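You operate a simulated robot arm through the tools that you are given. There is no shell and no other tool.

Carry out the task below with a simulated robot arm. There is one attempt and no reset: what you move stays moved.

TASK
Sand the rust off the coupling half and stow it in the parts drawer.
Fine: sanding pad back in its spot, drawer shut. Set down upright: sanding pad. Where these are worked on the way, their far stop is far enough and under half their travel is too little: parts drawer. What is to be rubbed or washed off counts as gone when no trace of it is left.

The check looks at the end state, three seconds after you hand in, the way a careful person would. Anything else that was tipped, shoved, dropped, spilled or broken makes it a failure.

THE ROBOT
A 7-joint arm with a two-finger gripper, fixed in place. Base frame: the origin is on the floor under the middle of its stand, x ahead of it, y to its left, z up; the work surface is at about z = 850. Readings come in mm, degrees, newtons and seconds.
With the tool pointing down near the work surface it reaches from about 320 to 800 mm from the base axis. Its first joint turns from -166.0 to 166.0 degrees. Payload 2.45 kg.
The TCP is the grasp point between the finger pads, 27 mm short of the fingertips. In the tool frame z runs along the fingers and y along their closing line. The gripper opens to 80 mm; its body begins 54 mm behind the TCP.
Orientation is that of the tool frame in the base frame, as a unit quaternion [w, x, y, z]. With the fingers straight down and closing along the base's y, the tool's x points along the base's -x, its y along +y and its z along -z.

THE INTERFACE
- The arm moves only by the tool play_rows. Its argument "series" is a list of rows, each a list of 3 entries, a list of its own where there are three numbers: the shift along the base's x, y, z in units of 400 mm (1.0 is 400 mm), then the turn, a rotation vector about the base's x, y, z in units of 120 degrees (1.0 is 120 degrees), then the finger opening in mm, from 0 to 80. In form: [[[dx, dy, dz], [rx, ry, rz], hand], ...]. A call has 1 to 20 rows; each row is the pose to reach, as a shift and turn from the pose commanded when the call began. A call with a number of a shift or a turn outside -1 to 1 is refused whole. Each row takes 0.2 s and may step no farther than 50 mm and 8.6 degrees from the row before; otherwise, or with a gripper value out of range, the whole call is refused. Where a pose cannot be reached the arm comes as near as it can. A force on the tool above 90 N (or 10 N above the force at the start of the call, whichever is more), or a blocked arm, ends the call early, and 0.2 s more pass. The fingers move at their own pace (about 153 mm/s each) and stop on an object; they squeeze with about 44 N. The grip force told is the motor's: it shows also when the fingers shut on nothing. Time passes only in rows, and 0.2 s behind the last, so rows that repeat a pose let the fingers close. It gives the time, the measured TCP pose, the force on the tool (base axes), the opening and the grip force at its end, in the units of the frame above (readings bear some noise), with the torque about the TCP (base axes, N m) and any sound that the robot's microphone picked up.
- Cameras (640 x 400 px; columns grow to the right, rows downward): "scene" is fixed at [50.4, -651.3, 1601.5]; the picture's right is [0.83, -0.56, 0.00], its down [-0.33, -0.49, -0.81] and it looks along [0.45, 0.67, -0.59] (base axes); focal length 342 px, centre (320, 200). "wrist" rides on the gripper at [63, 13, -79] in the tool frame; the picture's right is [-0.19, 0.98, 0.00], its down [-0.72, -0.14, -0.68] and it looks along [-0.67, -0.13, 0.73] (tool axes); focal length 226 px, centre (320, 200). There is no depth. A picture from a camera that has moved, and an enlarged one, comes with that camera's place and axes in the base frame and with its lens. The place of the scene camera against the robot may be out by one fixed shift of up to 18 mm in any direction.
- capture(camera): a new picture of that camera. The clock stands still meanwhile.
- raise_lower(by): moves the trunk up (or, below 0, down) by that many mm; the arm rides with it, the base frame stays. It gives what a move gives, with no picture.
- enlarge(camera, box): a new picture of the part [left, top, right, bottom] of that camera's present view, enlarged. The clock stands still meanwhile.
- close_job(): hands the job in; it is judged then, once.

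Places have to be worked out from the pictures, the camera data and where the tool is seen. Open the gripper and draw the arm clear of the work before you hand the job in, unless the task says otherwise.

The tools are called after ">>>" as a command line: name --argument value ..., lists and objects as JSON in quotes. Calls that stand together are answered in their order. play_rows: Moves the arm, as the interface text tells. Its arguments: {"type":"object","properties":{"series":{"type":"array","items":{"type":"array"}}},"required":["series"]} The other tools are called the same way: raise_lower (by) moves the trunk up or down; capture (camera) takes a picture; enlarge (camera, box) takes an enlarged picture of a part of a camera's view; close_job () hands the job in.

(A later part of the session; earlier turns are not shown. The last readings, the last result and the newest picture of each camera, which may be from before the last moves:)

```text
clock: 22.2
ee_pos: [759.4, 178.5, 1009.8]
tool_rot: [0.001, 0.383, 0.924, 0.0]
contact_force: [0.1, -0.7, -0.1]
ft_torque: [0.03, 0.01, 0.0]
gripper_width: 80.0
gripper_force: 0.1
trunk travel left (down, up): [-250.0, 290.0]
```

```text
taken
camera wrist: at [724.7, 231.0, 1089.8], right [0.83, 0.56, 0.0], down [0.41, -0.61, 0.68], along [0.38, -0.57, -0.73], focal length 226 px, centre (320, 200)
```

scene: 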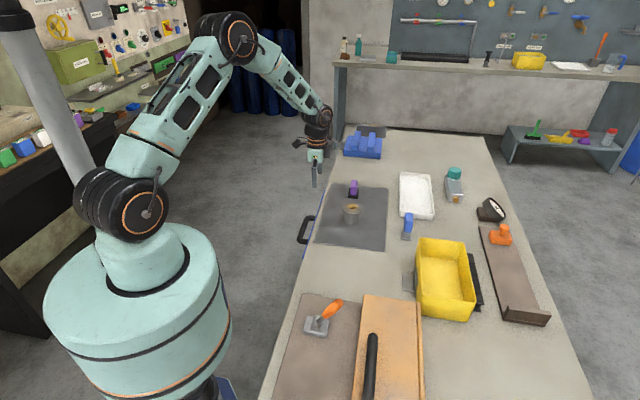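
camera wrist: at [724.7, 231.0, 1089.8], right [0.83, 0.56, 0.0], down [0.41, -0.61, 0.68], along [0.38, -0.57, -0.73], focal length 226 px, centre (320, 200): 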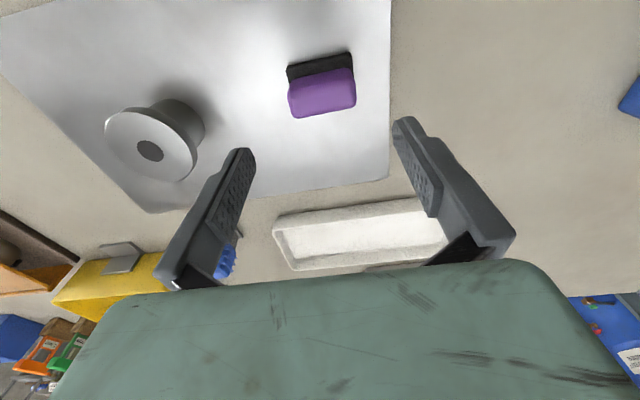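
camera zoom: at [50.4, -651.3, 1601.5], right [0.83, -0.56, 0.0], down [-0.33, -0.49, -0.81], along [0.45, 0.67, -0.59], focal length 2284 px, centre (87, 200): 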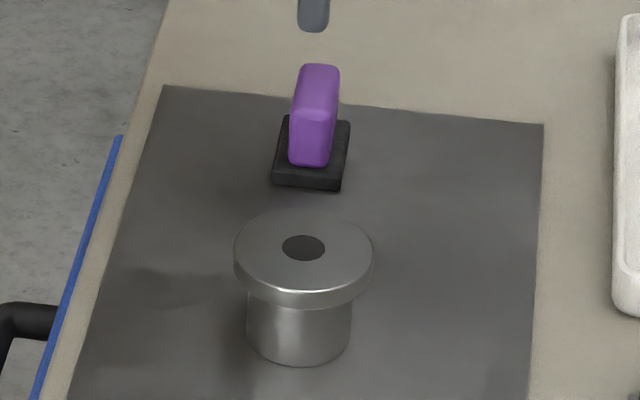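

The pad is back on its spot, upright, within about a millimetre, and the coupling hasn't moved. Before going for the drawer handle I'll study the gripper's shape from the scene camera to plan clearance from the table edge.

>>> enlarge --camera "scene" --box '[300, 90, 400, 190]'

>>> enlarge --camera "wrist" --box '[100, 100, 560, 400]'

```text
4.00 times, centred on (350, 140) of scene
camera zoom: at [50.4, -651.3, 1601.5], right [0.83, -0.56, 0.0], down [-0.33, -0.49, -0.81], along [0.45, 0.67, -0.59], focal length 1370 px, centre (200, 440)
```

zoom: 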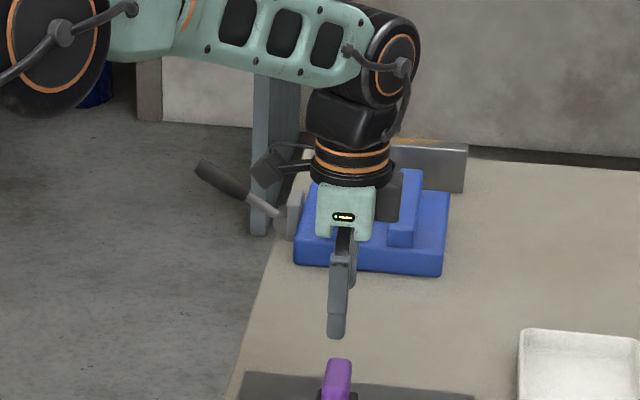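

```text
1.33 times, centred on (330, 250) of wrist
camera zoom: at [724.7, 231.0, 1089.8], right [0.83, 0.56, 0.0], down [0.41, -0.61, 0.68], along [0.38, -0.57, -0.73], focal length 301 px, centre (307, 133)
```

zoom: 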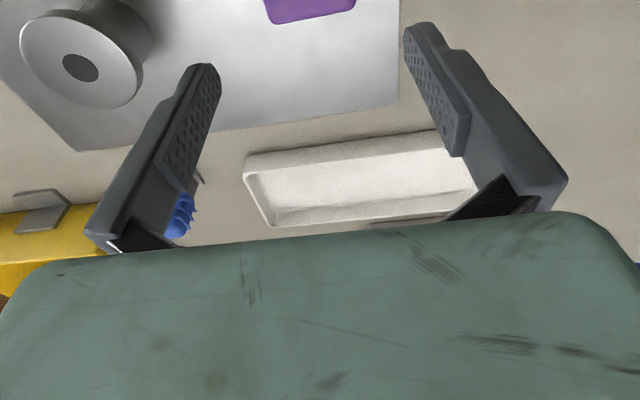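

The hand body is only about ±42 mm wide along its closing line but has a box sticking out on one side, so for the low handle I'll turn the tool so it closes across the handle bar (tool y along the table normal). I move back over the handle at safe height while turning +90°, then look.

>>> play_rows --series '[[[-0.043, 0.009, 0], [0, 0, 0.0625], 60], [[-0.087, 0.019, 0], [0, 0, 0.125], 60], [[-0.13, 0.028, 0], [0, 0, 0.1875], 60], [[-0.173, 0.038, 0], [0, 0, 0.25], 60], [[-0.217, 0.047, 0], [0, 0, 0.3125], 60], [[-0.26, 0.056, 0], [0, 0, 0.375], 60], [[-0.303, 0.066, 0], [0, 0, 0.4375], 60], [[-0.347, 0.075, 0], [0, 0, 0.5], 60], [[-0.39, 0.085, 0], [0, 0, 0.5625], 60], [[-0.433, 0.094, 0], [0, 0, 0.625], 60], [[-0.477, 0.103, 0], [0, 0, 0.6875], 60], [[-0.52, 0.113, 0], [0, 0, 0.75], 60], [[-0.52, 0.113, 0], [0, 0, 0.75], 60]]'

>>> capture --camera "wrist"

>>> capture --camera "scene"

```text
clock: 25.0
ee_pos: [555.6, 221.9, 1008.9]
tool_rot: [0.0, -0.384, 0.923, 0.001]
contact_force: [0.2, 0.0, 1.0]
ft_torque: [-0.02, -0.01, 0.04]
gripper_width: 59.9
gripper_force: 0.0
trunk travel left (down, up): [-250.0, 290.0]
```

```text
taken
camera wrist: at [501.7, 185.4, 1088.9], right [-0.56, 0.83, 0.0], down [0.61, 0.41, 0.68], along [0.56, 0.38, -0.73], focal length 226 px, centre (320, 200)
```

wrist: 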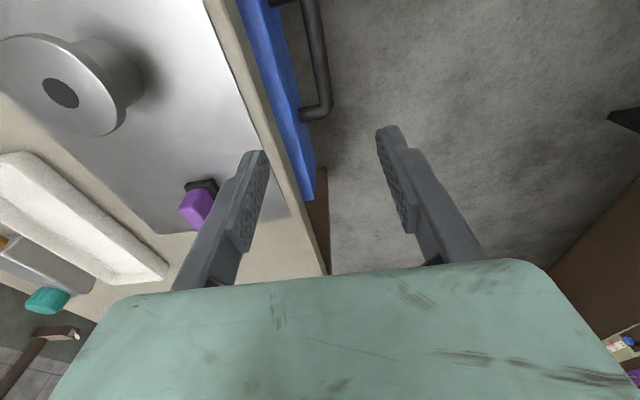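

```text
taken
```

scene: 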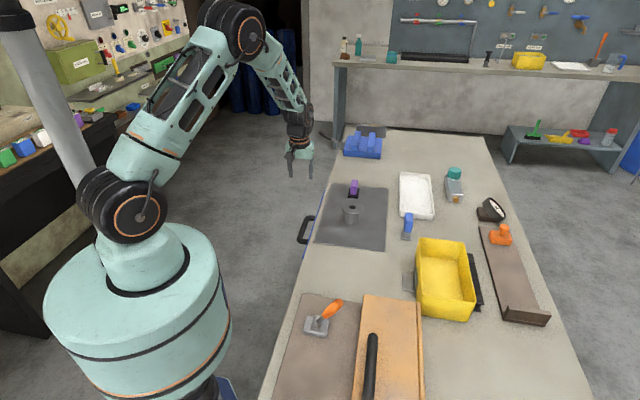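

Now the handle is seen from a new angle (upper middle of the picture). I'll enlarge to measure the bar and the panel precisely.

>>> enlarge --camera "wrist" --box '[220, 0, 380, 200]'

>>> enlarge --camera "scene" --box '[280, 180, 350, 270]'

```text
2.00 times, centred on (300, 100) of wrist
camera zoom: at [501.7, 185.4, 1088.9], right [-0.56, 0.83, 0.0], down [0.61, 0.41, 0.68], along [0.56, 0.38, -0.73], focal length 452 px, centre (360, 400)
```

zoom: 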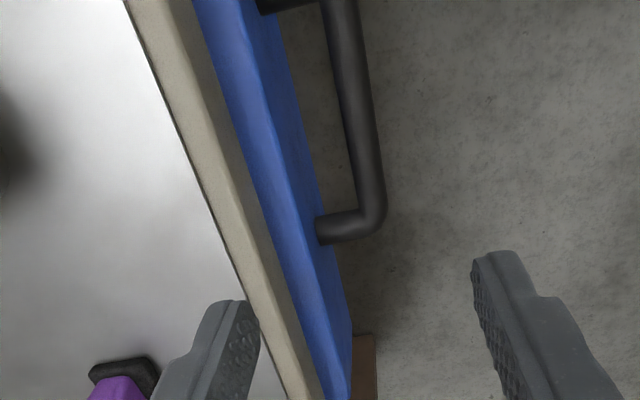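

```text
4.44 times, centred on (315, 225) of scene
camera zoom: at [50.4, -651.3, 1601.5], right [0.83, -0.56, 0.0], down [-0.33, -0.49, -0.81], along [0.45, 0.67, -0.59], focal length 1522 px, centre (342, 89)
```

zoom: 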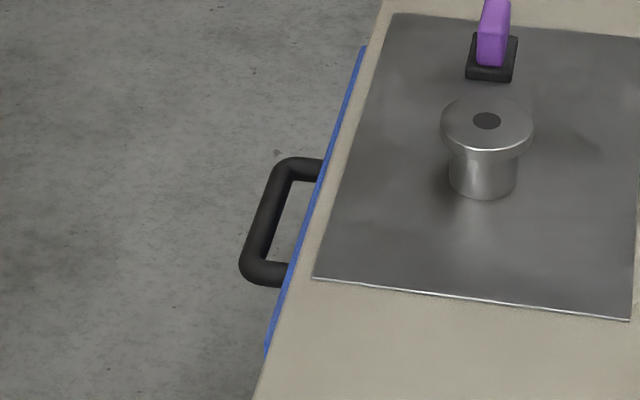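

Bar centre is at n≈237.5, spanning e≈486–620, panel face at n≈283. Height is between 743 and 758, so I lower to z≈870 with a narrow opening for a nearer look.

>>> play_rows --series '[[[0.002, -0.001, -0.1167], [0, 0, 0], 36], [[0.004, -0.001, -0.2333], [0, 0, 0], 36], [[0.004, -0.001, -0.35], [0, 0, 0], 36], [[0.004, -0.001, -0.35], [0, 0, 0], 36]]'

>>> capture --camera "wrist"

>>> enlarge --camera "wrist" --box '[220, 0, 420, 200]'

>>> enlarge --camera "scene" --box '[260, 150, 360, 250]'

```text
clock: 26.0
ee_pos: [557.1, 221.6, 869.8]
tool_rot: [0.0, -0.384, 0.923, 0.001]
contact_force: [-0.1, -0.3, -0.9]
ft_torque: [0.0, -0.04, 0.04]
gripper_width: 36.1
gripper_force: 0.1
trunk travel left (down, up): [-250.0, 290.0]
```

```text
taken
camera wrist: at [502.9, 185.7, 949.5], right [-0.56, 0.83, 0.0], down [0.61, 0.41, 0.68], along [0.57, 0.38, -0.73], focal length 226 px, centre (320, 200)
```

wrist: 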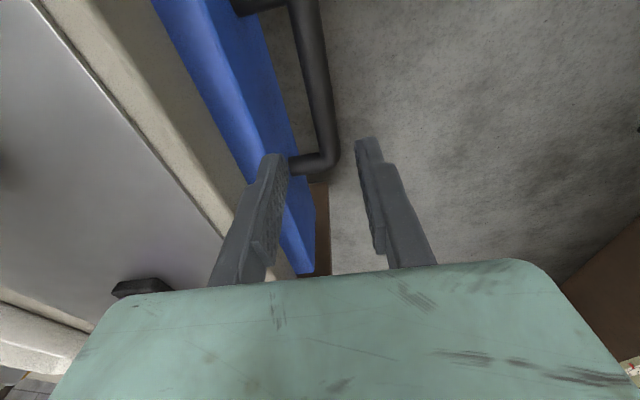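

```text
2.00 times, centred on (320, 100) of wrist
camera zoom: at [502.9, 185.7, 949.5], right [-0.56, 0.83, 0.0], down [0.61, 0.41, 0.68], along [0.57, 0.38, -0.73], focal length 452 px, centre (320, 400)
```

zoom: 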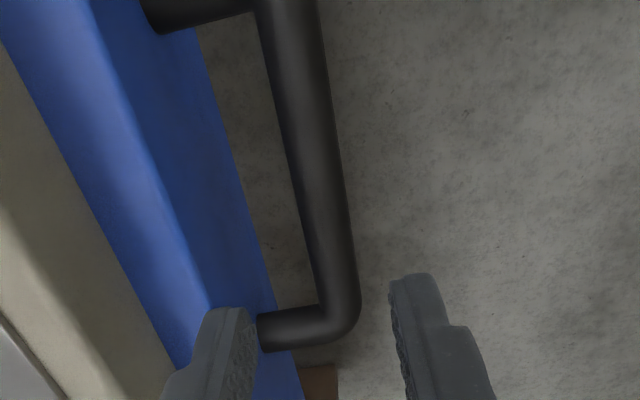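

```text
4.00 times, centred on (310, 200) of scene
camera zoom: at [50.4, -651.3, 1601.5], right [0.83, -0.56, 0.0], down [-0.33, -0.49, -0.81], along [0.45, 0.67, -0.59], focal length 1370 px, centre (360, 200)
```

zoom: 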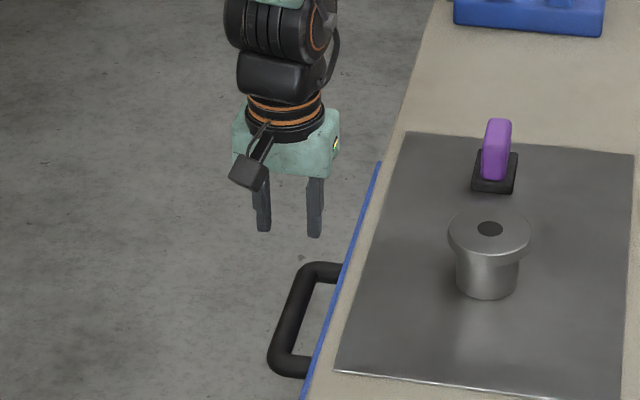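

Now triangulation agrees: bar at n≈236, z≈742, panel face n≈283, panel top about z 785. I descend to TCP z≈790 (tips just above the bar) with a 40 mm opening and check.

>>> play_rows --series '[[[0, 0.004, -0.1], [0, 0, 0], 40], [[0, 0.005, -0.2], [0, 0, 0], 40], [[0, 0.005, -0.2], [0, 0, 0], 40]]'

>>> capture --camera "wrist"

>>> enlarge --camera "scene" --box '[260, 170, 360, 270]'

```text
clock: 26.8
ee_pos: [558.1, 224.6, 788.7]
tool_rot: [0.0, -0.384, 0.923, 0.0]
contact_force: [-0.1, -0.1, -0.2]
ft_torque: [0.02, -0.01, 0.0]
gripper_width: 39.5
gripper_force: 0.0
trunk travel left (down, up): [-250.0, 290.0]
```

```text
taken
camera wrist: at [504.2, 187.3, 868.7], right [-0.56, 0.83, 0.0], down [0.61, 0.41, 0.68], along [0.57, 0.38, -0.73], focal length 226 px, centre (320, 200)
```

wrist: 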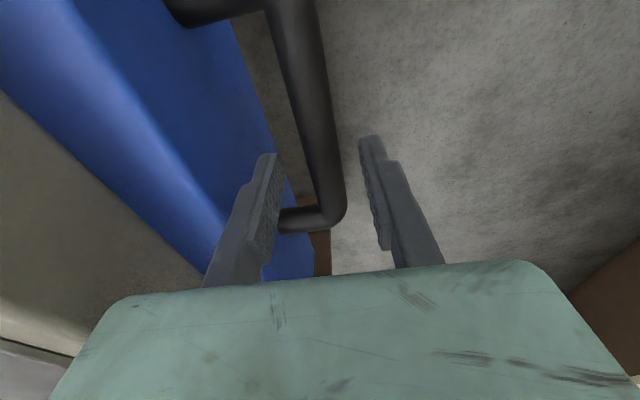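

```text
4.00 times, centred on (310, 220) of scene
camera zoom: at [50.4, -651.3, 1601.5], right [0.83, -0.56, 0.0], down [-0.33, -0.49, -0.81], along [0.45, 0.67, -0.59], focal length 1370 px, centre (360, 120)
```

zoom: 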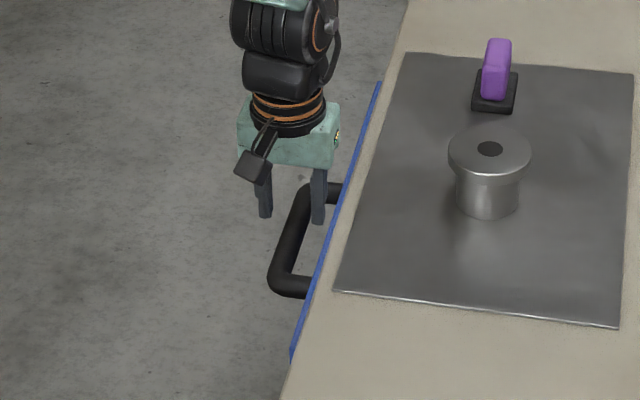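

The bar lies centred between the two fingers. I descend to z≈746 so the fingers straddle it.

>>> play_rows --series '[[[0, 0, -0.035], [0, 0, 0], 40], [[0, 0, -0.07], [0, 0, 0], 40], [[0, 0, -0.105], [0, 0, 0], 40], [[0, 0, -0.105], [0, 0, 0], 40]]'

>>> capture --camera "wrist"

>>> enlarge --camera "scene" --box '[260, 170, 360, 270]'

```text
clock: 27.8
ee_pos: [558.0, 225.2, 747.0]
tool_rot: [0.0, -0.383, 0.924, 0.0]
contact_force: [-0.9, 0.6, 0.5]
ft_torque: [-0.01, -0.02, -0.01]
gripper_width: 40.2
gripper_force: 0.2
trunk travel left (down, up): [-250.0, 290.0]
```

```text
taken
camera wrist: at [503.1, 187.7, 827.0], right [-0.56, 0.83, 0.0], down [0.61, 0.41, 0.68], along [0.57, 0.38, -0.73], focal length 226 px, centre (320, 200)
```

wrist: 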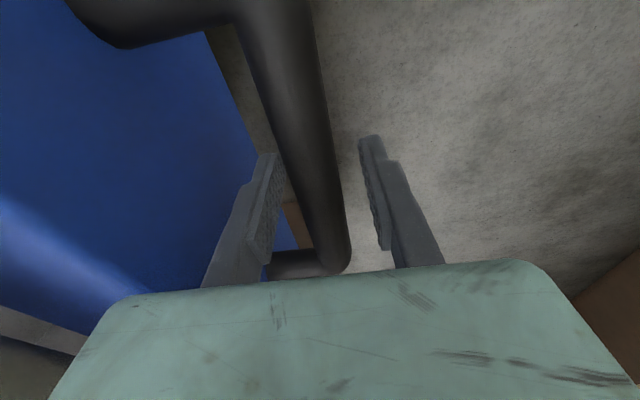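

```text
4.00 times, centred on (310, 220) of scene
camera zoom: at [50.4, -651.3, 1601.5], right [0.83, -0.56, 0.0], down [-0.33, -0.49, -0.81], along [0.45, 0.67, -0.59], focal length 1370 px, centre (360, 120)
```

zoom: 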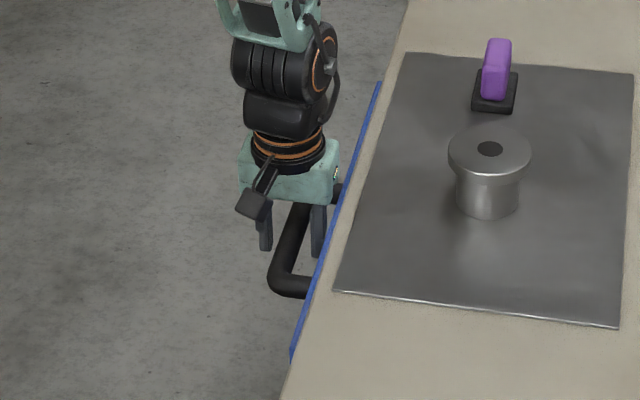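

The fingers straddle the bar with no contact. Now close on it.

>>> play_rows --series '[[[0, 0, 0], [0, 0, 0], 25], [[0, 0, 0], [0, 0, 0], 10], [[0, 0, 0], [0, 0, 0], 10]]'

```text
clock: 28.6
ee_pos: [557.4, 224.7, 746.8]
tool_rot: [0.0, -0.384, 0.923, -0.001]
contact_force: [0.9, -1.9, -3.1]
ft_torque: [0.13, -0.14, 0.28]
gripper_width: 21.5
gripper_force: 44.9
trunk travel left (down, up): [-250.0, 290.0]
```

Bar gripped (21.5 mm). I pull straight out along the table normal, 100 mm first.

>>> play_rows --series '[[[-0.018, 0.018, 0], [0, 0, 0], 10], [[-0.053, 0.053, 0], [0, 0, 0], 10], [[-0.088, 0.088, 0], [0, 0, 0], 10], [[-0.123, 0.123, 0], [0, 0, 0], 10], [[-0.15, 0.15, 0], [0, 0, 0], 10], [[-0.177, 0.177, 0], [0, 0, 0], 10], [[-0.177, 0.177, 0], [0, 0, 0], 10]]'

>>> capture --camera "scene"

>>> capture --camera "wrist"

```text
clock: 30.2
ee_pos: [487.2, 294.8, 747.4]
tool_rot: [0.0, -0.384, 0.924, 0.001]
contact_force: [-1.5, 1.4, 7.2]
ft_torque: [-0.72, 0.77, 0.3]
gripper_width: 21.4
gripper_force: 45.2
trunk travel left (down, up): [-250.0, 290.0]
```

```text
taken
```

scene: 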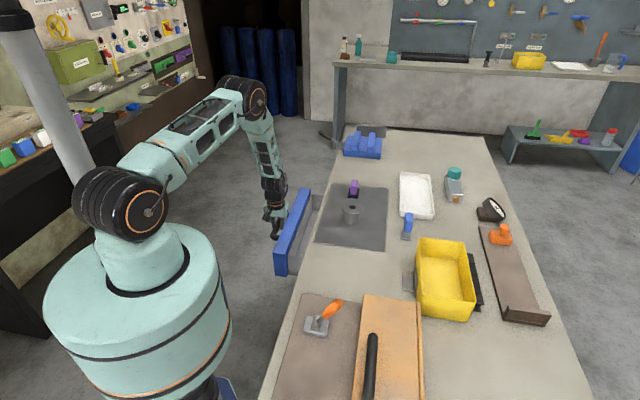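

```text
taken
camera wrist: at [432.1, 258.2, 826.8], right [-0.56, 0.83, 0.0], down [0.61, 0.41, 0.68], along [0.57, 0.38, -0.73], focal length 226 px, centre (320, 200)
```

wrist: 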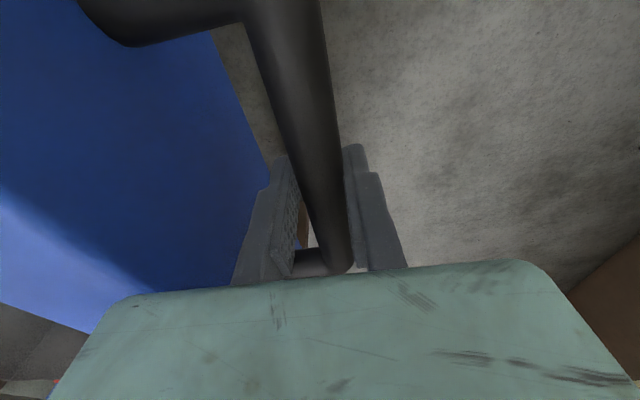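

The drawer slides smoothly, about 100 mm out. I continue pulling, watching the force for the stop.

>>> play_rows --series '[[[-0.027, 0.027, 0], [0, 0, 0], 10], [[-0.053, 0.053, 0], [0, 0, 0], 10], [[-0.08, 0.08, 0], [0, 0, 0], 10], [[-0.106, 0.106, 0], [0, 0, 0], 10], [[-0.106, 0.106, 0], [0, 0, 0], 10]]'

>>> enlarge --camera "scene" --box '[230, 150, 390, 290]'

```text
clock: 31.4
ee_pos: [443.6, 338.3, 746.8]
tool_rot: [0.0, -0.384, 0.923, 0.0]
contact_force: [0.5, 1.1, 9.0]
ft_torque: [-0.07, 0.13, 0.31]
gripper_width: 21.2
gripper_force: 44.9
trunk travel left (down, up): [-250.0, 290.0]
```

```text
2.86 times, centred on (310, 220) of scene
camera zoom: at [50.4, -651.3, 1601.5], right [0.83, -0.56, 0.0], down [-0.33, -0.49, -0.81], along [0.45, 0.67, -0.59], focal length 979 px, centre (349, 143)
```

zoom: 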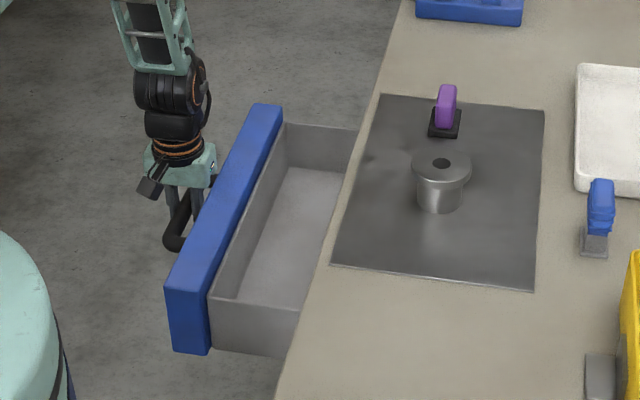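

Drawer is about 160 mm out and empty inside. I keep pulling in shorter steps to find the far stop.

>>> play_rows --series '[[[-0.02, 0.02, 0], [0, 0, 0], 10], [[-0.04, 0.04, 0], [0, 0, 0], 10], [[-0.06, 0.06, 0], [0, 0, 0], 10], [[-0.08, 0.08, 0], [0, 0, 0], 10], [[-0.08, 0.08, 0], [0, 0, 0], 10]]'

```text
clock: 32.6
ee_pos: [412.4, 368.1, 746.4]
tool_rot: [0.0, -0.383, 0.924, 0.0]
contact_force: [0.9, 1.6, 5.9]
ft_torque: [0.53, -0.52, 0.3]
gripper_width: 21.6
gripper_force: 45.4
trunk travel left (down, up): [-250.0, 290.0]
```

No resistance yet at about 204 mm. I pull a bit further, in 8 mm steps.

>>> play_rows --series '[[[-0.014, 0.014, 0], [0, 0, 0], 10], [[-0.028, 0.028, 0], [0, 0, 0], 10], [[-0.042, 0.042, 0], [0, 0, 0], 10], [[-0.042, 0.042, 0], [0, 0, 0], 10]]'

>>> enlarge --camera "scene" --box '[210, 150, 370, 290]'

```text
clock: 33.6
ee_pos: [395.3, 386.3, 746.7]
tool_rot: [-0.001, -0.383, 0.924, 0.0]
contact_force: [3.1, 3.2, -11.4]
ft_torque: [0.71, -0.61, 0.22]
gripper_width: 21.6
gripper_force: 44.9
trunk travel left (down, up): [-250.0, 290.0]
```

```text
2.86 times, centred on (290, 220) of scene
camera zoom: at [50.4, -651.3, 1601.5], right [0.83, -0.56, 0.0], down [-0.33, -0.49, -0.81], along [0.45, 0.67, -0.59], focal length 979 px, centre (406, 143)
```

zoom: 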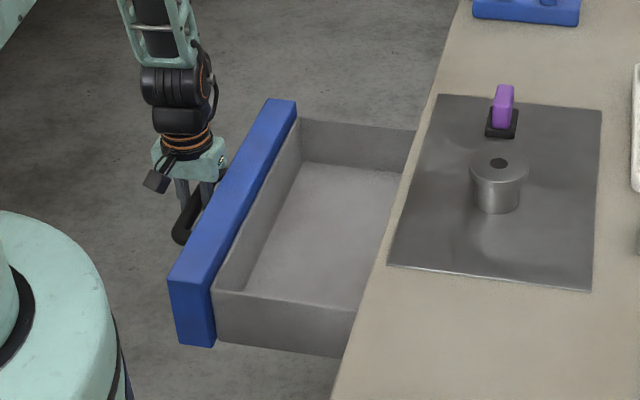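

Still moving freely at about 228 mm out. I'll try another 24 mm to see whether the stop is near.

>>> play_rows --series '[[[-0.014, 0.014, 0], [0, 0, 0], 10], [[-0.028, 0.028, 0], [0, 0, 0], 10], [[-0.042, 0.042, 0], [0, 0, 0], 10], [[-0.042, 0.042, 0], [0, 0, 0], 10]]'

```text
clock: 34.6
ee_pos: [378.6, 402.2, 747.7]
tool_rot: [-0.001, -0.383, 0.924, -0.001]
contact_force: [1.5, 0.6, -6.4]
ft_torque: [-0.68, 0.69, 0.24]
gripper_width: 21.6
gripper_force: 44.7
trunk travel left (down, up): [-250.0, 290.0]
```

Still free at 252 mm. I continue a little more.

>>> play_rows --series '[[[-0.014, 0.014, 0], [0, 0, 0], 10], [[-0.028, 0.028, 0], [0, 0, 0], 10], [[-0.042, 0.042, 0], [0, 0, 0], 10], [[-0.056, 0.056, 0], [0, 0, 0], 10], [[-0.056, 0.056, 0], [0, 0, 0], 10]]'

>>> enlarge --camera "scene" --box '[210, 150, 370, 290]'

>>> capture --camera "wrist"

```text
clock: 35.8
ee_pos: [366.4, 417.2, 751.9]
tool_rot: [0.007, -0.38, 0.925, -0.004]
contact_force: [55.3, -55.3, 36.5]
ft_torque: [-0.81, -1.16, 0.29]
gripper_width: 47.8
gripper_force: 27.7
trunk travel left (down, up): [-250.0, 290.0]
```

```text
2.86 times, centred on (290, 220) of scene
camera zoom: at [50.4, -651.3, 1601.5], right [0.83, -0.56, 0.0], down [-0.33, -0.49, -0.81], along [0.45, 0.67, -0.59], focal length 979 px, centre (406, 143)
```

zoom: 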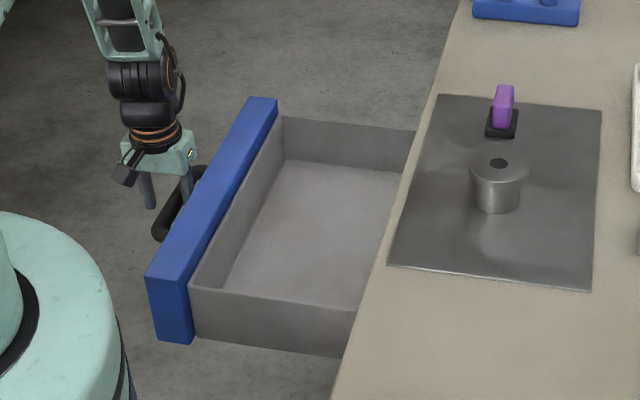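

```text
taken
camera wrist: at [311.2, 380.7, 830.8], right [-0.55, 0.83, -0.01], down [0.6, 0.4, 0.69], along [0.58, 0.38, -0.72], focal length 226 px, centre (320, 200)
```

wrist: 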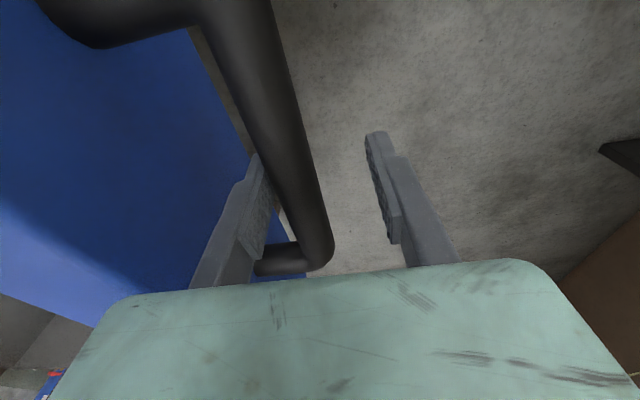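

The far stop is reached (about 257 mm of travel): the drawer held and the bar pushed the fingers apart under 78 N. I ease back toward the drawer to centre on the bar and relieve the load, with the gripper opened to 46 mm.

>>> play_rows --series '[[[0.015, -0.015, 0], [0, 0, 0], 48], [[0.03, -0.03, 0], [0, 0, 0], 46], [[0.0477, -0.0477, 0], [0, 0, 0], 44], [[0.0477, -0.0477, 0], [0, 0, 0], 44], [[0.0477, -0.0477, 0], [0, 0, 0], 44]]'

>>> capture --camera "wrist"

>>> enlarge --camera "scene" --box '[210, 150, 370, 290]'

```text
clock: 37.0
ee_pos: [373.0, 405.6, 747.6]
tool_rot: [0.0, -0.383, 0.924, 0.001]
contact_force: [0.0, 0.2, -0.2]
ft_torque: [0.02, -0.01, 0.01]
gripper_width: 43.6
gripper_force: 0.0
trunk travel left (down, up): [-250.0, 290.0]
```

```text
taken
camera wrist: at [320.0, 369.1, 827.3], right [-0.56, 0.83, 0.0], down [0.61, 0.41, 0.68], along [0.56, 0.38, -0.73], focal length 226 px, centre (320, 200)
```

wrist: 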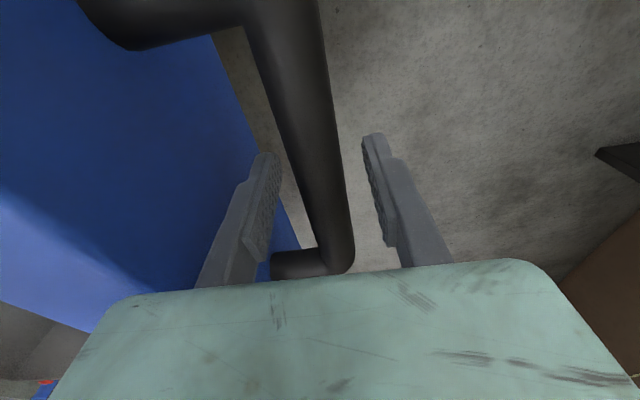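

```text
2.86 times, centred on (290, 220) of scene
camera zoom: at [50.4, -651.3, 1601.5], right [0.83, -0.56, 0.0], down [-0.33, -0.49, -0.81], along [0.45, 0.67, -0.59], focal length 979 px, centre (406, 143)
```

zoom: 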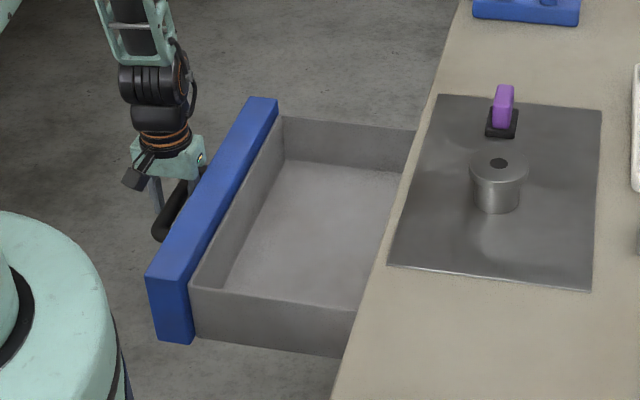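

The drawer is open to its stop and the fingers are free of load. I rise straight up out of the handle and then travel over to above the coupling with the gripper opening to 80.

>>> play_rows --series '[[[0, 0, 0.1], [0, 0, 0], 44], [[0, 0, 0.21], [0, 0, 0], 44], [[0, 0, 0.32], [0, 0, 0], 44], [[0, 0, 0.43], [0, 0, 0], 44], [[0, 0, 0.54], [0, 0, 0], 44], [[0, 0, 0.655], [0, 0, 0], 44], [[0.0712, -0.0871, 0.655], [0, 0, 0], 60], [[0.1424, -0.1742, 0.655], [0, 0, 0], 80], [[0.2136, -0.2613, 0.655], [0, 0, 0], 80], [[0.2848, -0.3484, 0.655], [0, 0, 0], 80], [[0.356, -0.4355, 0.655], [0, 0, 0], 80], [[0.4272, -0.5226, 0.655], [0, 0, 0], 80], [[0.4984, -0.6097, 0.655], [0, 0, 0], 80], [[0.5696, -0.6968, 0.655], [0, 0, 0], 80], [[0.6408, -0.7839, 0.655], [0, 0, 0], 80], [[0.712, -0.871, 0.655], [0, 0, 0], 80], [[0.712, -0.871, 0.655], [0, 0, 0], 80]]'

>>> capture --camera "wrist"

>>> enlarge --camera "scene" --box '[210, 110, 410, 290]'

```text
clock: 40.6
ee_pos: [657.8, 57.2, 1007.3]
tool_rot: [0.0, -0.383, 0.924, 0.0]
contact_force: [-0.7, -0.6, -0.7]
ft_torque: [-0.03, -0.01, 0.01]
gripper_width: 80.2
gripper_force: 0.0
trunk travel left (down, up): [-250.0, 290.0]
```

```text
taken
camera wrist: at [605.1, 21.0, 1087.5], right [-0.56, 0.83, 0.0], down [0.61, 0.41, 0.68], along [0.56, 0.38, -0.73], focal length 226 px, centre (320, 200)
```

wrist: 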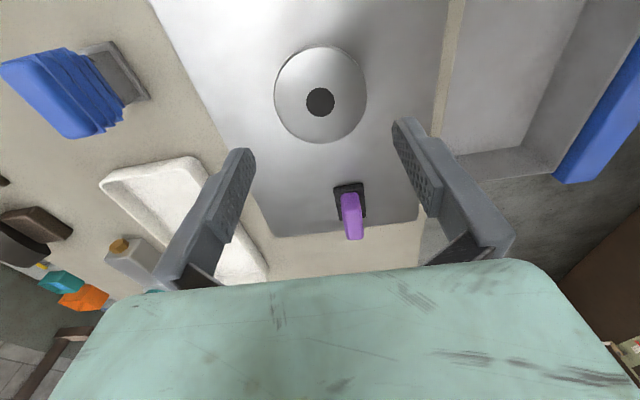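

```text
2.22 times, centred on (310, 200) of scene
camera zoom: at [50.4, -651.3, 1601.5], right [0.83, -0.56, 0.0], down [-0.33, -0.49, -0.81], along [0.45, 0.67, -0.59], focal length 761 px, centre (342, 200)
```

zoom: 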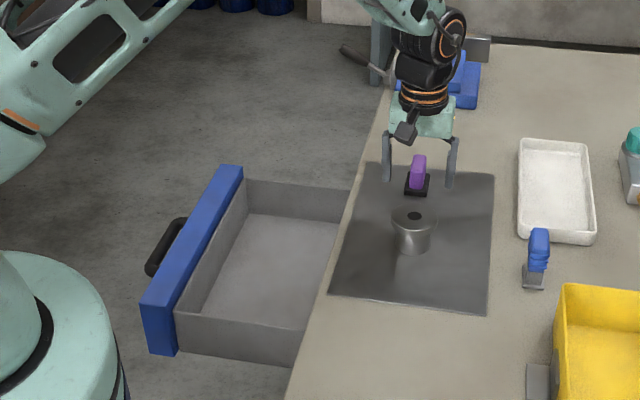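

The coupling is directly ahead of the fingers in view. I enlarge to measure the flange's centre and size precisely, since clearance is just about 3 mm per side.

>>> enlarge --camera "wrist" --box '[260, 30, 380, 150]'

```text
3.33 times, centred on (320, 90) of wrist
camera zoom: at [605.1, 21.0, 1087.5], right [-0.56, 0.83, 0.0], down [0.61, 0.41, 0.68], along [0.56, 0.38, -0.73], focal length 754 px, centre (320, 567)
```

zoom: 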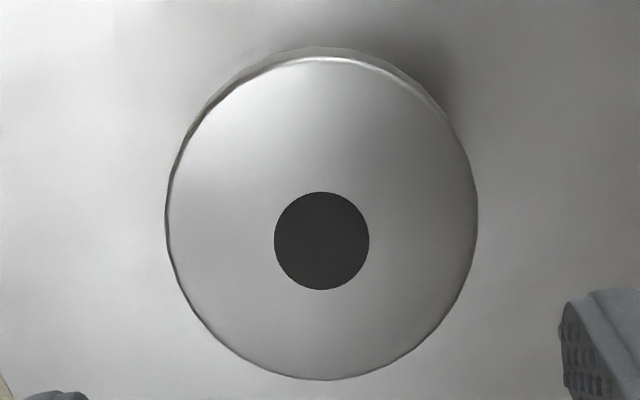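

Flange diameter is about 72 mm, centred about 1.8 mm to one side of the TCP. I correct that and descend to z≈940, tips just above the flange, to check the alignment again.

>>> play_rows --series '[[[-0.0016, 0.0048, -0.09], [0, 0, 0], 80], [[-0.0016, 0.0048, -0.168], [0, 0, 0], 80], [[-0.0016, 0.0048, -0.168], [0, 0, 0], 80]]'

>>> capture --camera "wrist"

>>> enlarge --camera "scene" --box '[310, 150, 400, 240]'

```text
clock: 41.4
ee_pos: [657.8, 61.1, 939.9]
tool_rot: [0.0, -0.383, 0.924, 0.0]
contact_force: [-0.5, -0.3, -0.4]
ft_torque: [0.03, -0.02, 0.0]
gripper_width: 79.9
gripper_force: 0.1
trunk travel left (down, up): [-250.0, 290.0]
```

```text
taken
camera wrist: at [604.3, 23.4, 1020.6], right [-0.56, 0.83, 0.0], down [0.61, 0.41, 0.68], along [0.57, 0.38, -0.73], focal length 226 px, centre (320, 200)
```

wrist: 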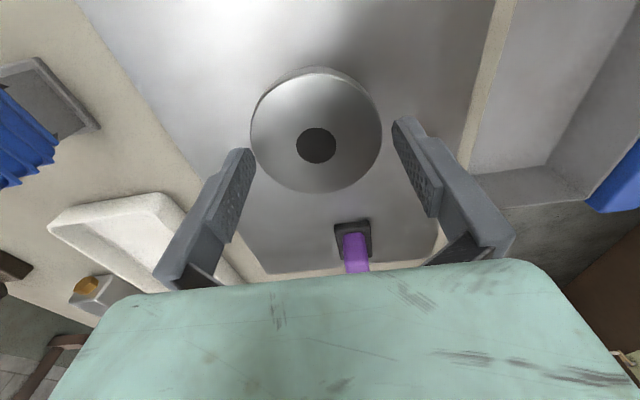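

```text
4.44 times, centred on (355, 195) of scene
camera zoom: at [50.4, -651.3, 1601.5], right [0.83, -0.56, 0.0], down [-0.33, -0.49, -0.81], along [0.45, 0.67, -0.59], focal length 1522 px, centre (164, 222)
```

zoom: 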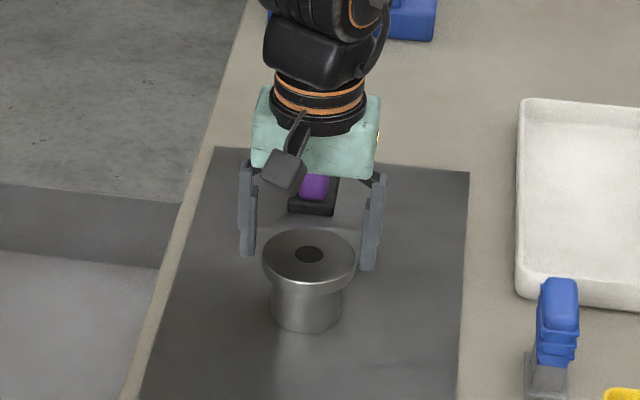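

I enlarge again to check bore centre versus the projected TCP axis (which should fall at about (318.7, 145.5)).

>>> enlarge --camera "wrist" --box '[240, 60, 400, 200]'

```text
2.86 times, centred on (320, 130) of wrist
camera zoom: at [604.3, 23.4, 1020.6], right [-0.56, 0.83, 0.0], down [0.61, 0.41, 0.68], along [0.57, 0.38, -0.73], focal length 646 px, centre (320, 400)
```

zoom: 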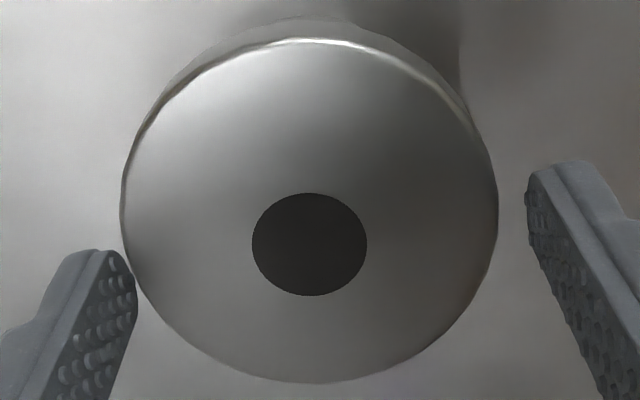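

The bore sits about 1.3 mm off the TCP axis, so I shift +1.3 mm along the table normal and descend around the flange in two stages, watching for contact.

>>> play_rows --series '[[[0.0023, -0.0023, 0], [0, 0, 0], 80], [[0.0023, -0.0023, -0.03], [0, 0, 0], 80], [[0.0023, -0.0023, -0.06], [0, 0, 0], 80], [[0.0023, -0.0023, -0.06], [0, 0, 0], 80]]'

>>> capture --camera "wrist"

```text
clock: 42.4
ee_pos: [659.7, 58.9, 918.0]
tool_rot: [0.0, -0.383, 0.924, 0.0]
contact_force: [0.1, -0.1, 0.4]
ft_torque: [0.0, 0.01, 0.02]
gripper_width: 79.7
gripper_force: 0.1
trunk travel left (down, up): [-250.0, 290.0]
```

```text
taken
camera wrist: at [605.6, 21.7, 997.7], right [-0.56, 0.83, 0.0], down [0.61, 0.41, 0.68], along [0.57, 0.38, -0.73], focal length 226 px, centre (320, 200)
```

wrist: 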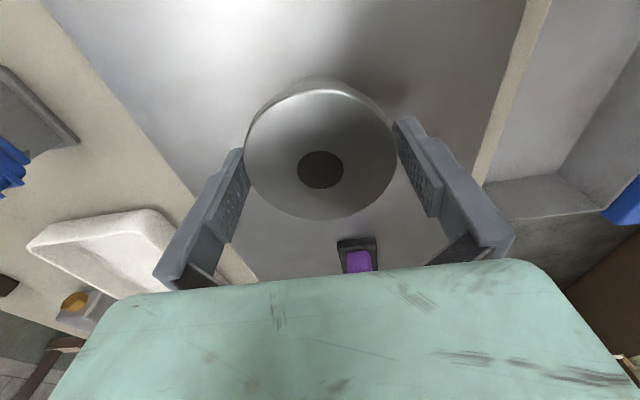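

Fingers are around the flange with no contact and well centred. I go down another 20 mm so the pads sit at flange height.

>>> play_rows --series '[[[0, 0, -0.025], [0, 0, 0], 80], [[0, 0, -0.05], [0, 0, 0], 80], [[0, 0, -0.05], [0, 0, 0], 80]]'

>>> enlarge --camera "scene" --box '[310, 150, 400, 240]'

```text
clock: 43.2
ee_pos: [659.7, 58.1, 897.5]
tool_rot: [0.0, -0.383, 0.924, 0.0]
contact_force: [0.1, 0.0, -0.3]
ft_torque: [-0.01, 0.02, 0.02]
gripper_width: 79.9
gripper_force: 0.1
trunk travel left (down, up): [-250.0, 290.0]
```

```text
4.44 times, centred on (355, 195) of scene
camera zoom: at [50.4, -651.3, 1601.5], right [0.83, -0.56, 0.0], down [-0.33, -0.49, -0.81], along [0.45, 0.67, -0.59], focal length 1522 px, centre (164, 222)
```

zoom: 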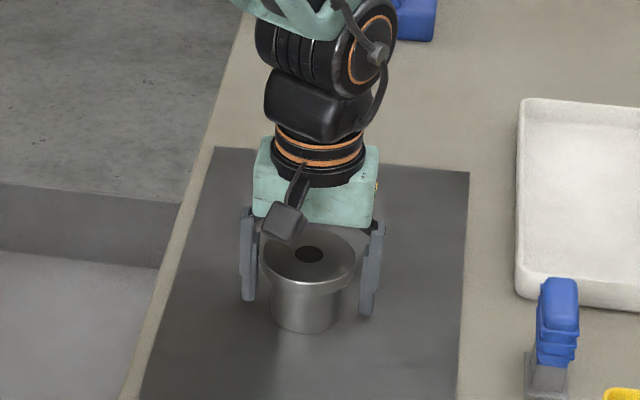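

The fingers straddle the flange at z≈897. I close on it.

>>> play_rows --series '[[[0, 0, 0], [0, 0, 0], 70], [[0, 0, 0], [0, 0, 0], 55], [[0, 0, 0], [0, 0, 0], 55], [[0, 0, 0], [0, 0, 0], 55]]'

```text
clock: 44.2
ee_pos: [660.0, 58.5, 898.6]
tool_rot: [0.0, -0.383, 0.924, -0.001]
contact_force: [-0.1, 0.2, 0.0]
ft_torque: [-0.05, -0.03, 0.03]
gripper_width: 70.9
gripper_force: 44.2
trunk travel left (down, up): [-250.0, 290.0]
```

Gripped at 70.9 mm, the flange. I lift gently 70 mm and check that it hangs level.

>>> play_rows --series '[[[0, 0, 0.015], [0, 0, 0], 55], [[0, 0, 0.05], [0, 0, 0], 55], [[0, 0, 0.1], [0, 0, 0], 55], [[0, 0, 0.175], [0, 0, 0], 55], [[0, 0, 0.175], [0, 0, 0], 55]]'

>>> enlarge --camera "scene" --box '[310, 130, 400, 240]'

>>> capture --camera "wrist"

```text
clock: 45.4
ee_pos: [659.6, 57.6, 969.6]
tool_rot: [0.0, -0.383, 0.924, 0.0]
contact_force: [-0.6, -0.5, -2.9]
ft_torque: [-0.01, 0.0, -0.01]
gripper_width: 70.7
gripper_force: 44.6
trunk travel left (down, up): [-250.0, 290.0]
```

```text
3.64 times, centred on (355, 185) of scene
camera zoom: at [50.4, -651.3, 1601.5], right [0.83, -0.56, 0.0], down [-0.33, -0.49, -0.81], along [0.45, 0.67, -0.59], focal length 1246 px, centre (193, 254)
```

zoom: 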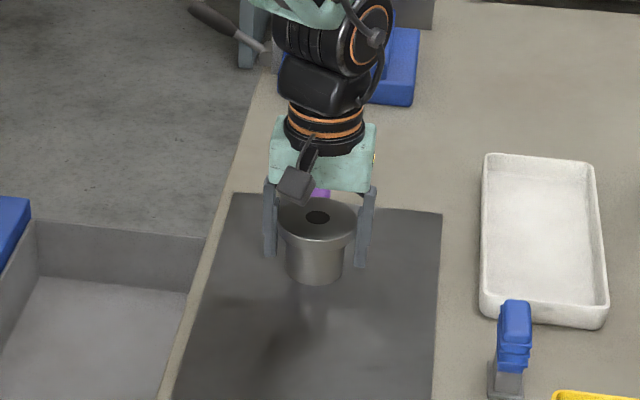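

```text
taken
camera wrist: at [606.3, 20.4, 1049.3], right [-0.56, 0.83, 0.0], down [0.61, 0.41, 0.68], along [0.56, 0.38, -0.73], focal length 226 px, centre (320, 200)
```

wrist: 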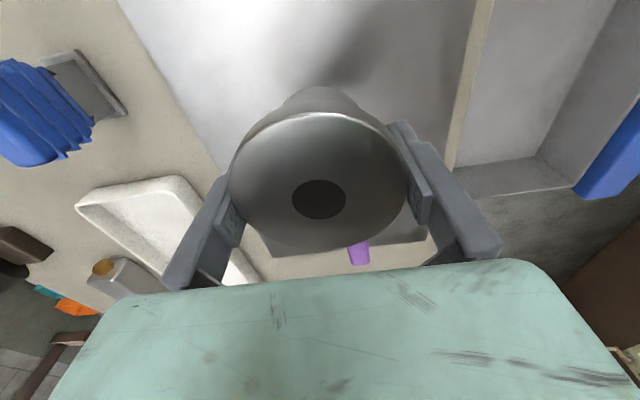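

The coupling hangs level in the grip (about 3 N). I carry it over the table edge to above the middle of the open drawer, keeping the height.

>>> play_rows --series '[[[-0.0583, 0.0804, 0], [0, 0, 0], 55], [[-0.1167, 0.1608, 0], [0, 0, 0], 55], [[-0.175, 0.2413, 0], [0, 0, 0], 55], [[-0.2333, 0.3217, 0], [0, 0, 0], 55], [[-0.2917, 0.4021, 0], [0, 0, 0], 55], [[-0.35, 0.4825, 0], [0, 0, 0], 55], [[-0.35, 0.4825, 0], [0, 0, 0], 55]]'

>>> capture --camera "wrist"

>>> enlarge --camera "scene" --box '[210, 110, 410, 290]'

```text
clock: 47.0
ee_pos: [519.9, 250.1, 967.6]
tool_rot: [0.0, -0.383, 0.924, 0.0]
contact_force: [0.8, 1.3, -3.5]
ft_torque: [0.01, 0.01, 0.0]
gripper_width: 71.0
gripper_force: 43.8
trunk travel left (down, up): [-250.0, 290.0]
```

```text
taken
camera wrist: at [466.9, 213.6, 1047.8], right [-0.56, 0.83, 0.0], down [0.61, 0.41, 0.68], along [0.57, 0.38, -0.73], focal length 226 px, centre (320, 200)
```

wrist: 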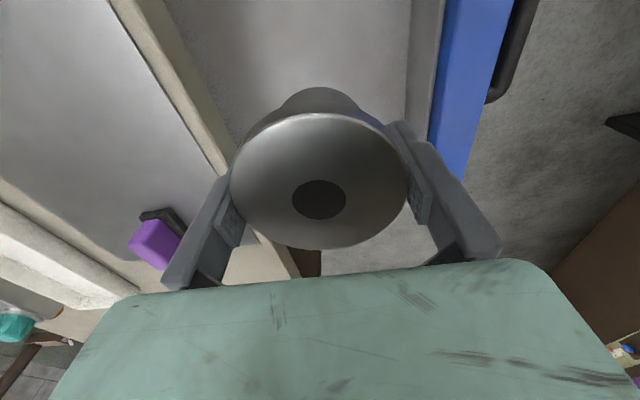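

```text
2.22 times, centred on (310, 200) of scene
camera zoom: at [50.4, -651.3, 1601.5], right [0.83, -0.56, 0.0], down [-0.33, -0.49, -0.81], along [0.45, 0.67, -0.59], focal length 761 px, centre (342, 200)
```

zoom: 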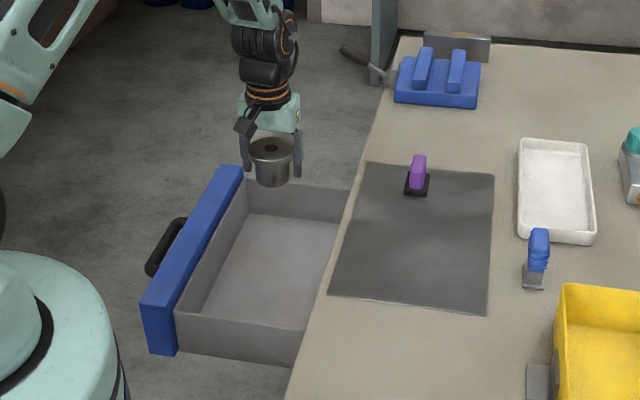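

The drawer interior spans roughly n 75 to 295, and the coupling is over its middle. I lower to about 10–15 mm above the estimated floor (z≈705).

>>> play_rows --series '[[[-0.001, 0.001, -0.1], [0, 0, 0], 55], [[-0.002, 0.002, -0.2], [0, 0, 0], 55], [[-0.003, 0.003, -0.3], [0, 0, 0], 55], [[-0.004, 0.004, -0.4], [0, 0, 0], 55], [[-0.004, 0.004, -0.485], [0, 0, 0], 55], [[-0.004, 0.004, -0.485], [0, 0, 0], 55]]'

>>> capture --camera "wrist"

>>> enlarge --camera "scene" --box '[230, 140, 350, 260]'

```text
clock: 48.4
ee_pos: [519.0, 251.8, 772.6]
tool_rot: [-0.001, -0.384, 0.923, 0.0]
contact_force: [0.7, 0.2, -3.7]
ft_torque: [-0.02, 0.0, 0.05]
gripper_width: 70.8
gripper_force: 43.8
trunk travel left (down, up): [-250.0, 290.0]
```

```text
taken
camera wrist: at [464.2, 215.1, 853.1], right [-0.56, 0.83, 0.0], down [0.61, 0.41, 0.68], along [0.57, 0.38, -0.73], focal length 226 px, centre (320, 200)
```

wrist: 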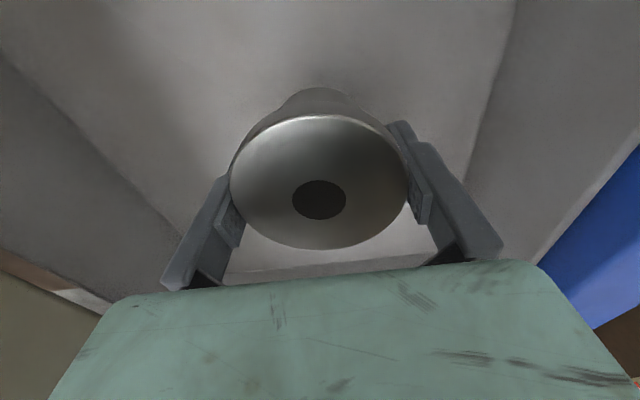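

```text
3.33 times, centred on (290, 200) of scene
camera zoom: at [50.4, -651.3, 1601.5], right [0.83, -0.56, 0.0], down [-0.33, -0.49, -0.81], along [0.45, 0.67, -0.59], focal length 1142 px, centre (420, 200)
```

zoom: 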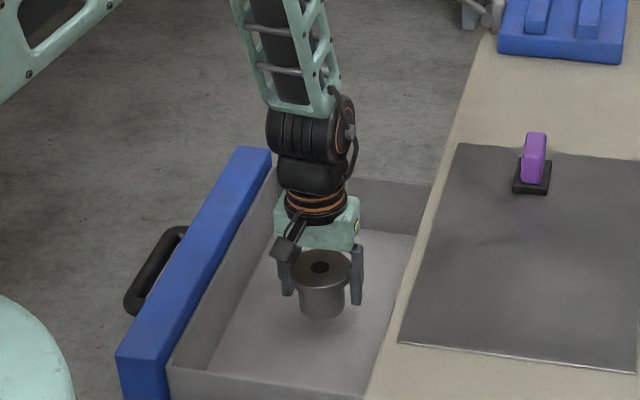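

It hangs inside the drawer, clear of the walls. I lower in small steps until I feel the floor.

>>> play_rows --series '[[[0, 0, -0.01], [0, 0, 0], 55], [[0, 0, -0.02], [0, 0, 0], 55], [[0, 0, -0.02], [0, 0, 0], 55]]'

```text
clock: 49.2
ee_pos: [517.7, 253.0, 766.0]
tool_rot: [0.0, -0.383, 0.924, -0.001]
contact_force: [-1.0, 0.6, -2.9]
ft_torque: [0.02, -0.03, 0.04]
gripper_width: 70.6
gripper_force: 44.1
trunk travel left (down, up): [-250.0, 290.0]
```

No contact yet; continuing down in 3 mm steps.

>>> play_rows --series '[[[0, 0, -0.0075], [0, 0, 0], 55], [[0, 0, -0.015], [0, 0, 0], 55], [[0, 0, -0.015], [0, 0, 0], 55]]'

>>> enlarge --camera "scene" --box '[270, 180, 330, 240]'

```text
clock: 50.0
ee_pos: [518.1, 253.1, 759.8]
tool_rot: [0.0, -0.382, 0.924, 0.001]
contact_force: [0.8, 0.2, -2.6]
ft_torque: [-0.01, -0.01, -0.01]
gripper_width: 70.6
gripper_force: 43.6
trunk travel left (down, up): [-250.0, 290.0]
```

```text
6.67 times, centred on (300, 210) of scene
camera zoom: at [50.4, -651.3, 1601.5], right [0.83, -0.56, 0.0], down [-0.33, -0.49, -0.81], along [0.45, 0.67, -0.59], focal length 2284 px, centre (453, 133)
```

zoom: 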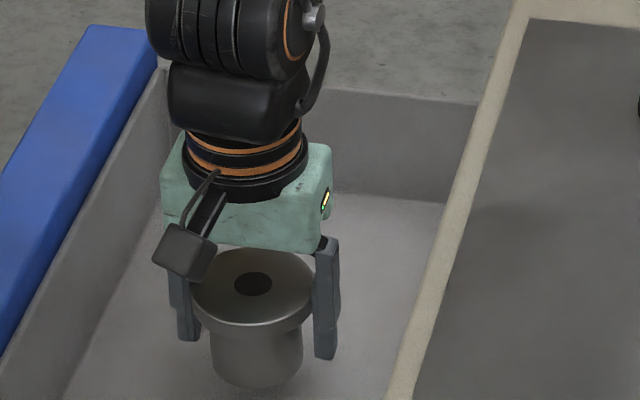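

Still hanging free; further down in 2 mm steps.

>>> play_rows --series '[[[0, 0, -0.005], [0, 0, 0], 55], [[0, 0, -0.01], [0, 0, 0], 55], [[0, 0, -0.01], [0, 0, 0], 55]]'

```text
clock: 50.8
ee_pos: [517.5, 253.3, 756.7]
tool_rot: [-0.001, -0.383, 0.924, 0.0]
contact_force: [-0.4, -0.1, -2.7]
ft_torque: [0.01, 0.0, -0.03]
gripper_width: 70.6
gripper_force: 43.8
trunk travel left (down, up): [-250.0, 290.0]
```

Free still; another 4 mm in two steps.

>>> play_rows --series '[[[0, 0, -0.005], [0, 0, 0], 55], [[0, 0, -0.01], [0, 0, 0], 55], [[0, 0, -0.01], [0, 0, 0], 55]]'

```text
clock: 51.6
ee_pos: [516.6, 255.1, 751.4]
tool_rot: [0.0, -0.383, 0.924, 0.0]
contact_force: [-1.6, 0.8, -3.5]
ft_torque: [0.0, -0.01, 0.0]
gripper_width: 70.8
gripper_force: 44.1
trunk travel left (down, up): [-250.0, 290.0]
```

Bottom of the coupling should be around z 705; continuing in 1.5–2 mm steps.

>>> play_rows --series '[[[0, 0, -0.005], [0, 0, 0], 55], [[0, 0, -0.01], [0, 0, 0], 55], [[0, 0, -0.01], [0, 0, 0], 55]]'

>>> enlarge --camera "scene" --box '[270, 180, 330, 240]'

```text
clock: 52.4
ee_pos: [518.9, 254.0, 748.1]
tool_rot: [0.001, -0.384, 0.923, -0.001]
contact_force: [0.6, -0.2, -3.1]
ft_torque: [0.0, 0.05, -0.05]
gripper_width: 70.7
gripper_force: 44.1
trunk travel left (down, up): [-250.0, 290.0]
```

```text
6.67 times, centred on (300, 210) of scene
camera zoom: at [50.4, -651.3, 1601.5], right [0.83, -0.56, 0.0], down [-0.33, -0.49, -0.81], along [0.45, 0.67, -0.59], focal length 2284 px, centre (453, 133)
```

zoom: 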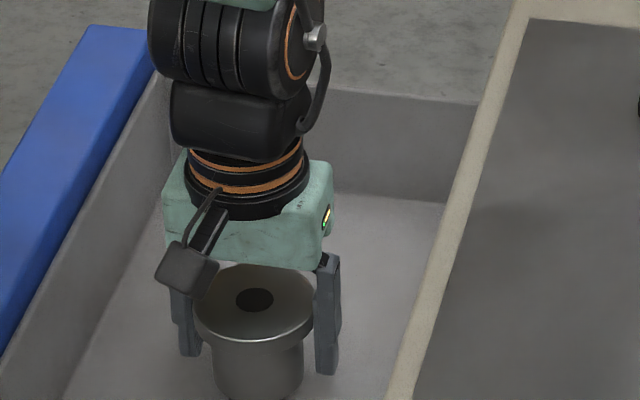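

Still not touching; body clears the rim by about 20 mm, so I continue.

>>> play_rows --series '[[[0, 0, -0.005], [0, 0, 0], 55], [[0, 0, -0.01], [0, 0, 0], 55], [[0, 0, -0.01], [0, 0, 0], 55]]'

```text
clock: 53.2
ee_pos: [517.8, 253.7, 743.0]
tool_rot: [0.0, -0.383, 0.924, 0.0]
contact_force: [-0.1, 1.3, -3.6]
ft_torque: [-0.01, 0.02, 0.02]
gripper_width: 71.1
gripper_force: 44.0
trunk travel left (down, up): [-250.0, 290.0]
```

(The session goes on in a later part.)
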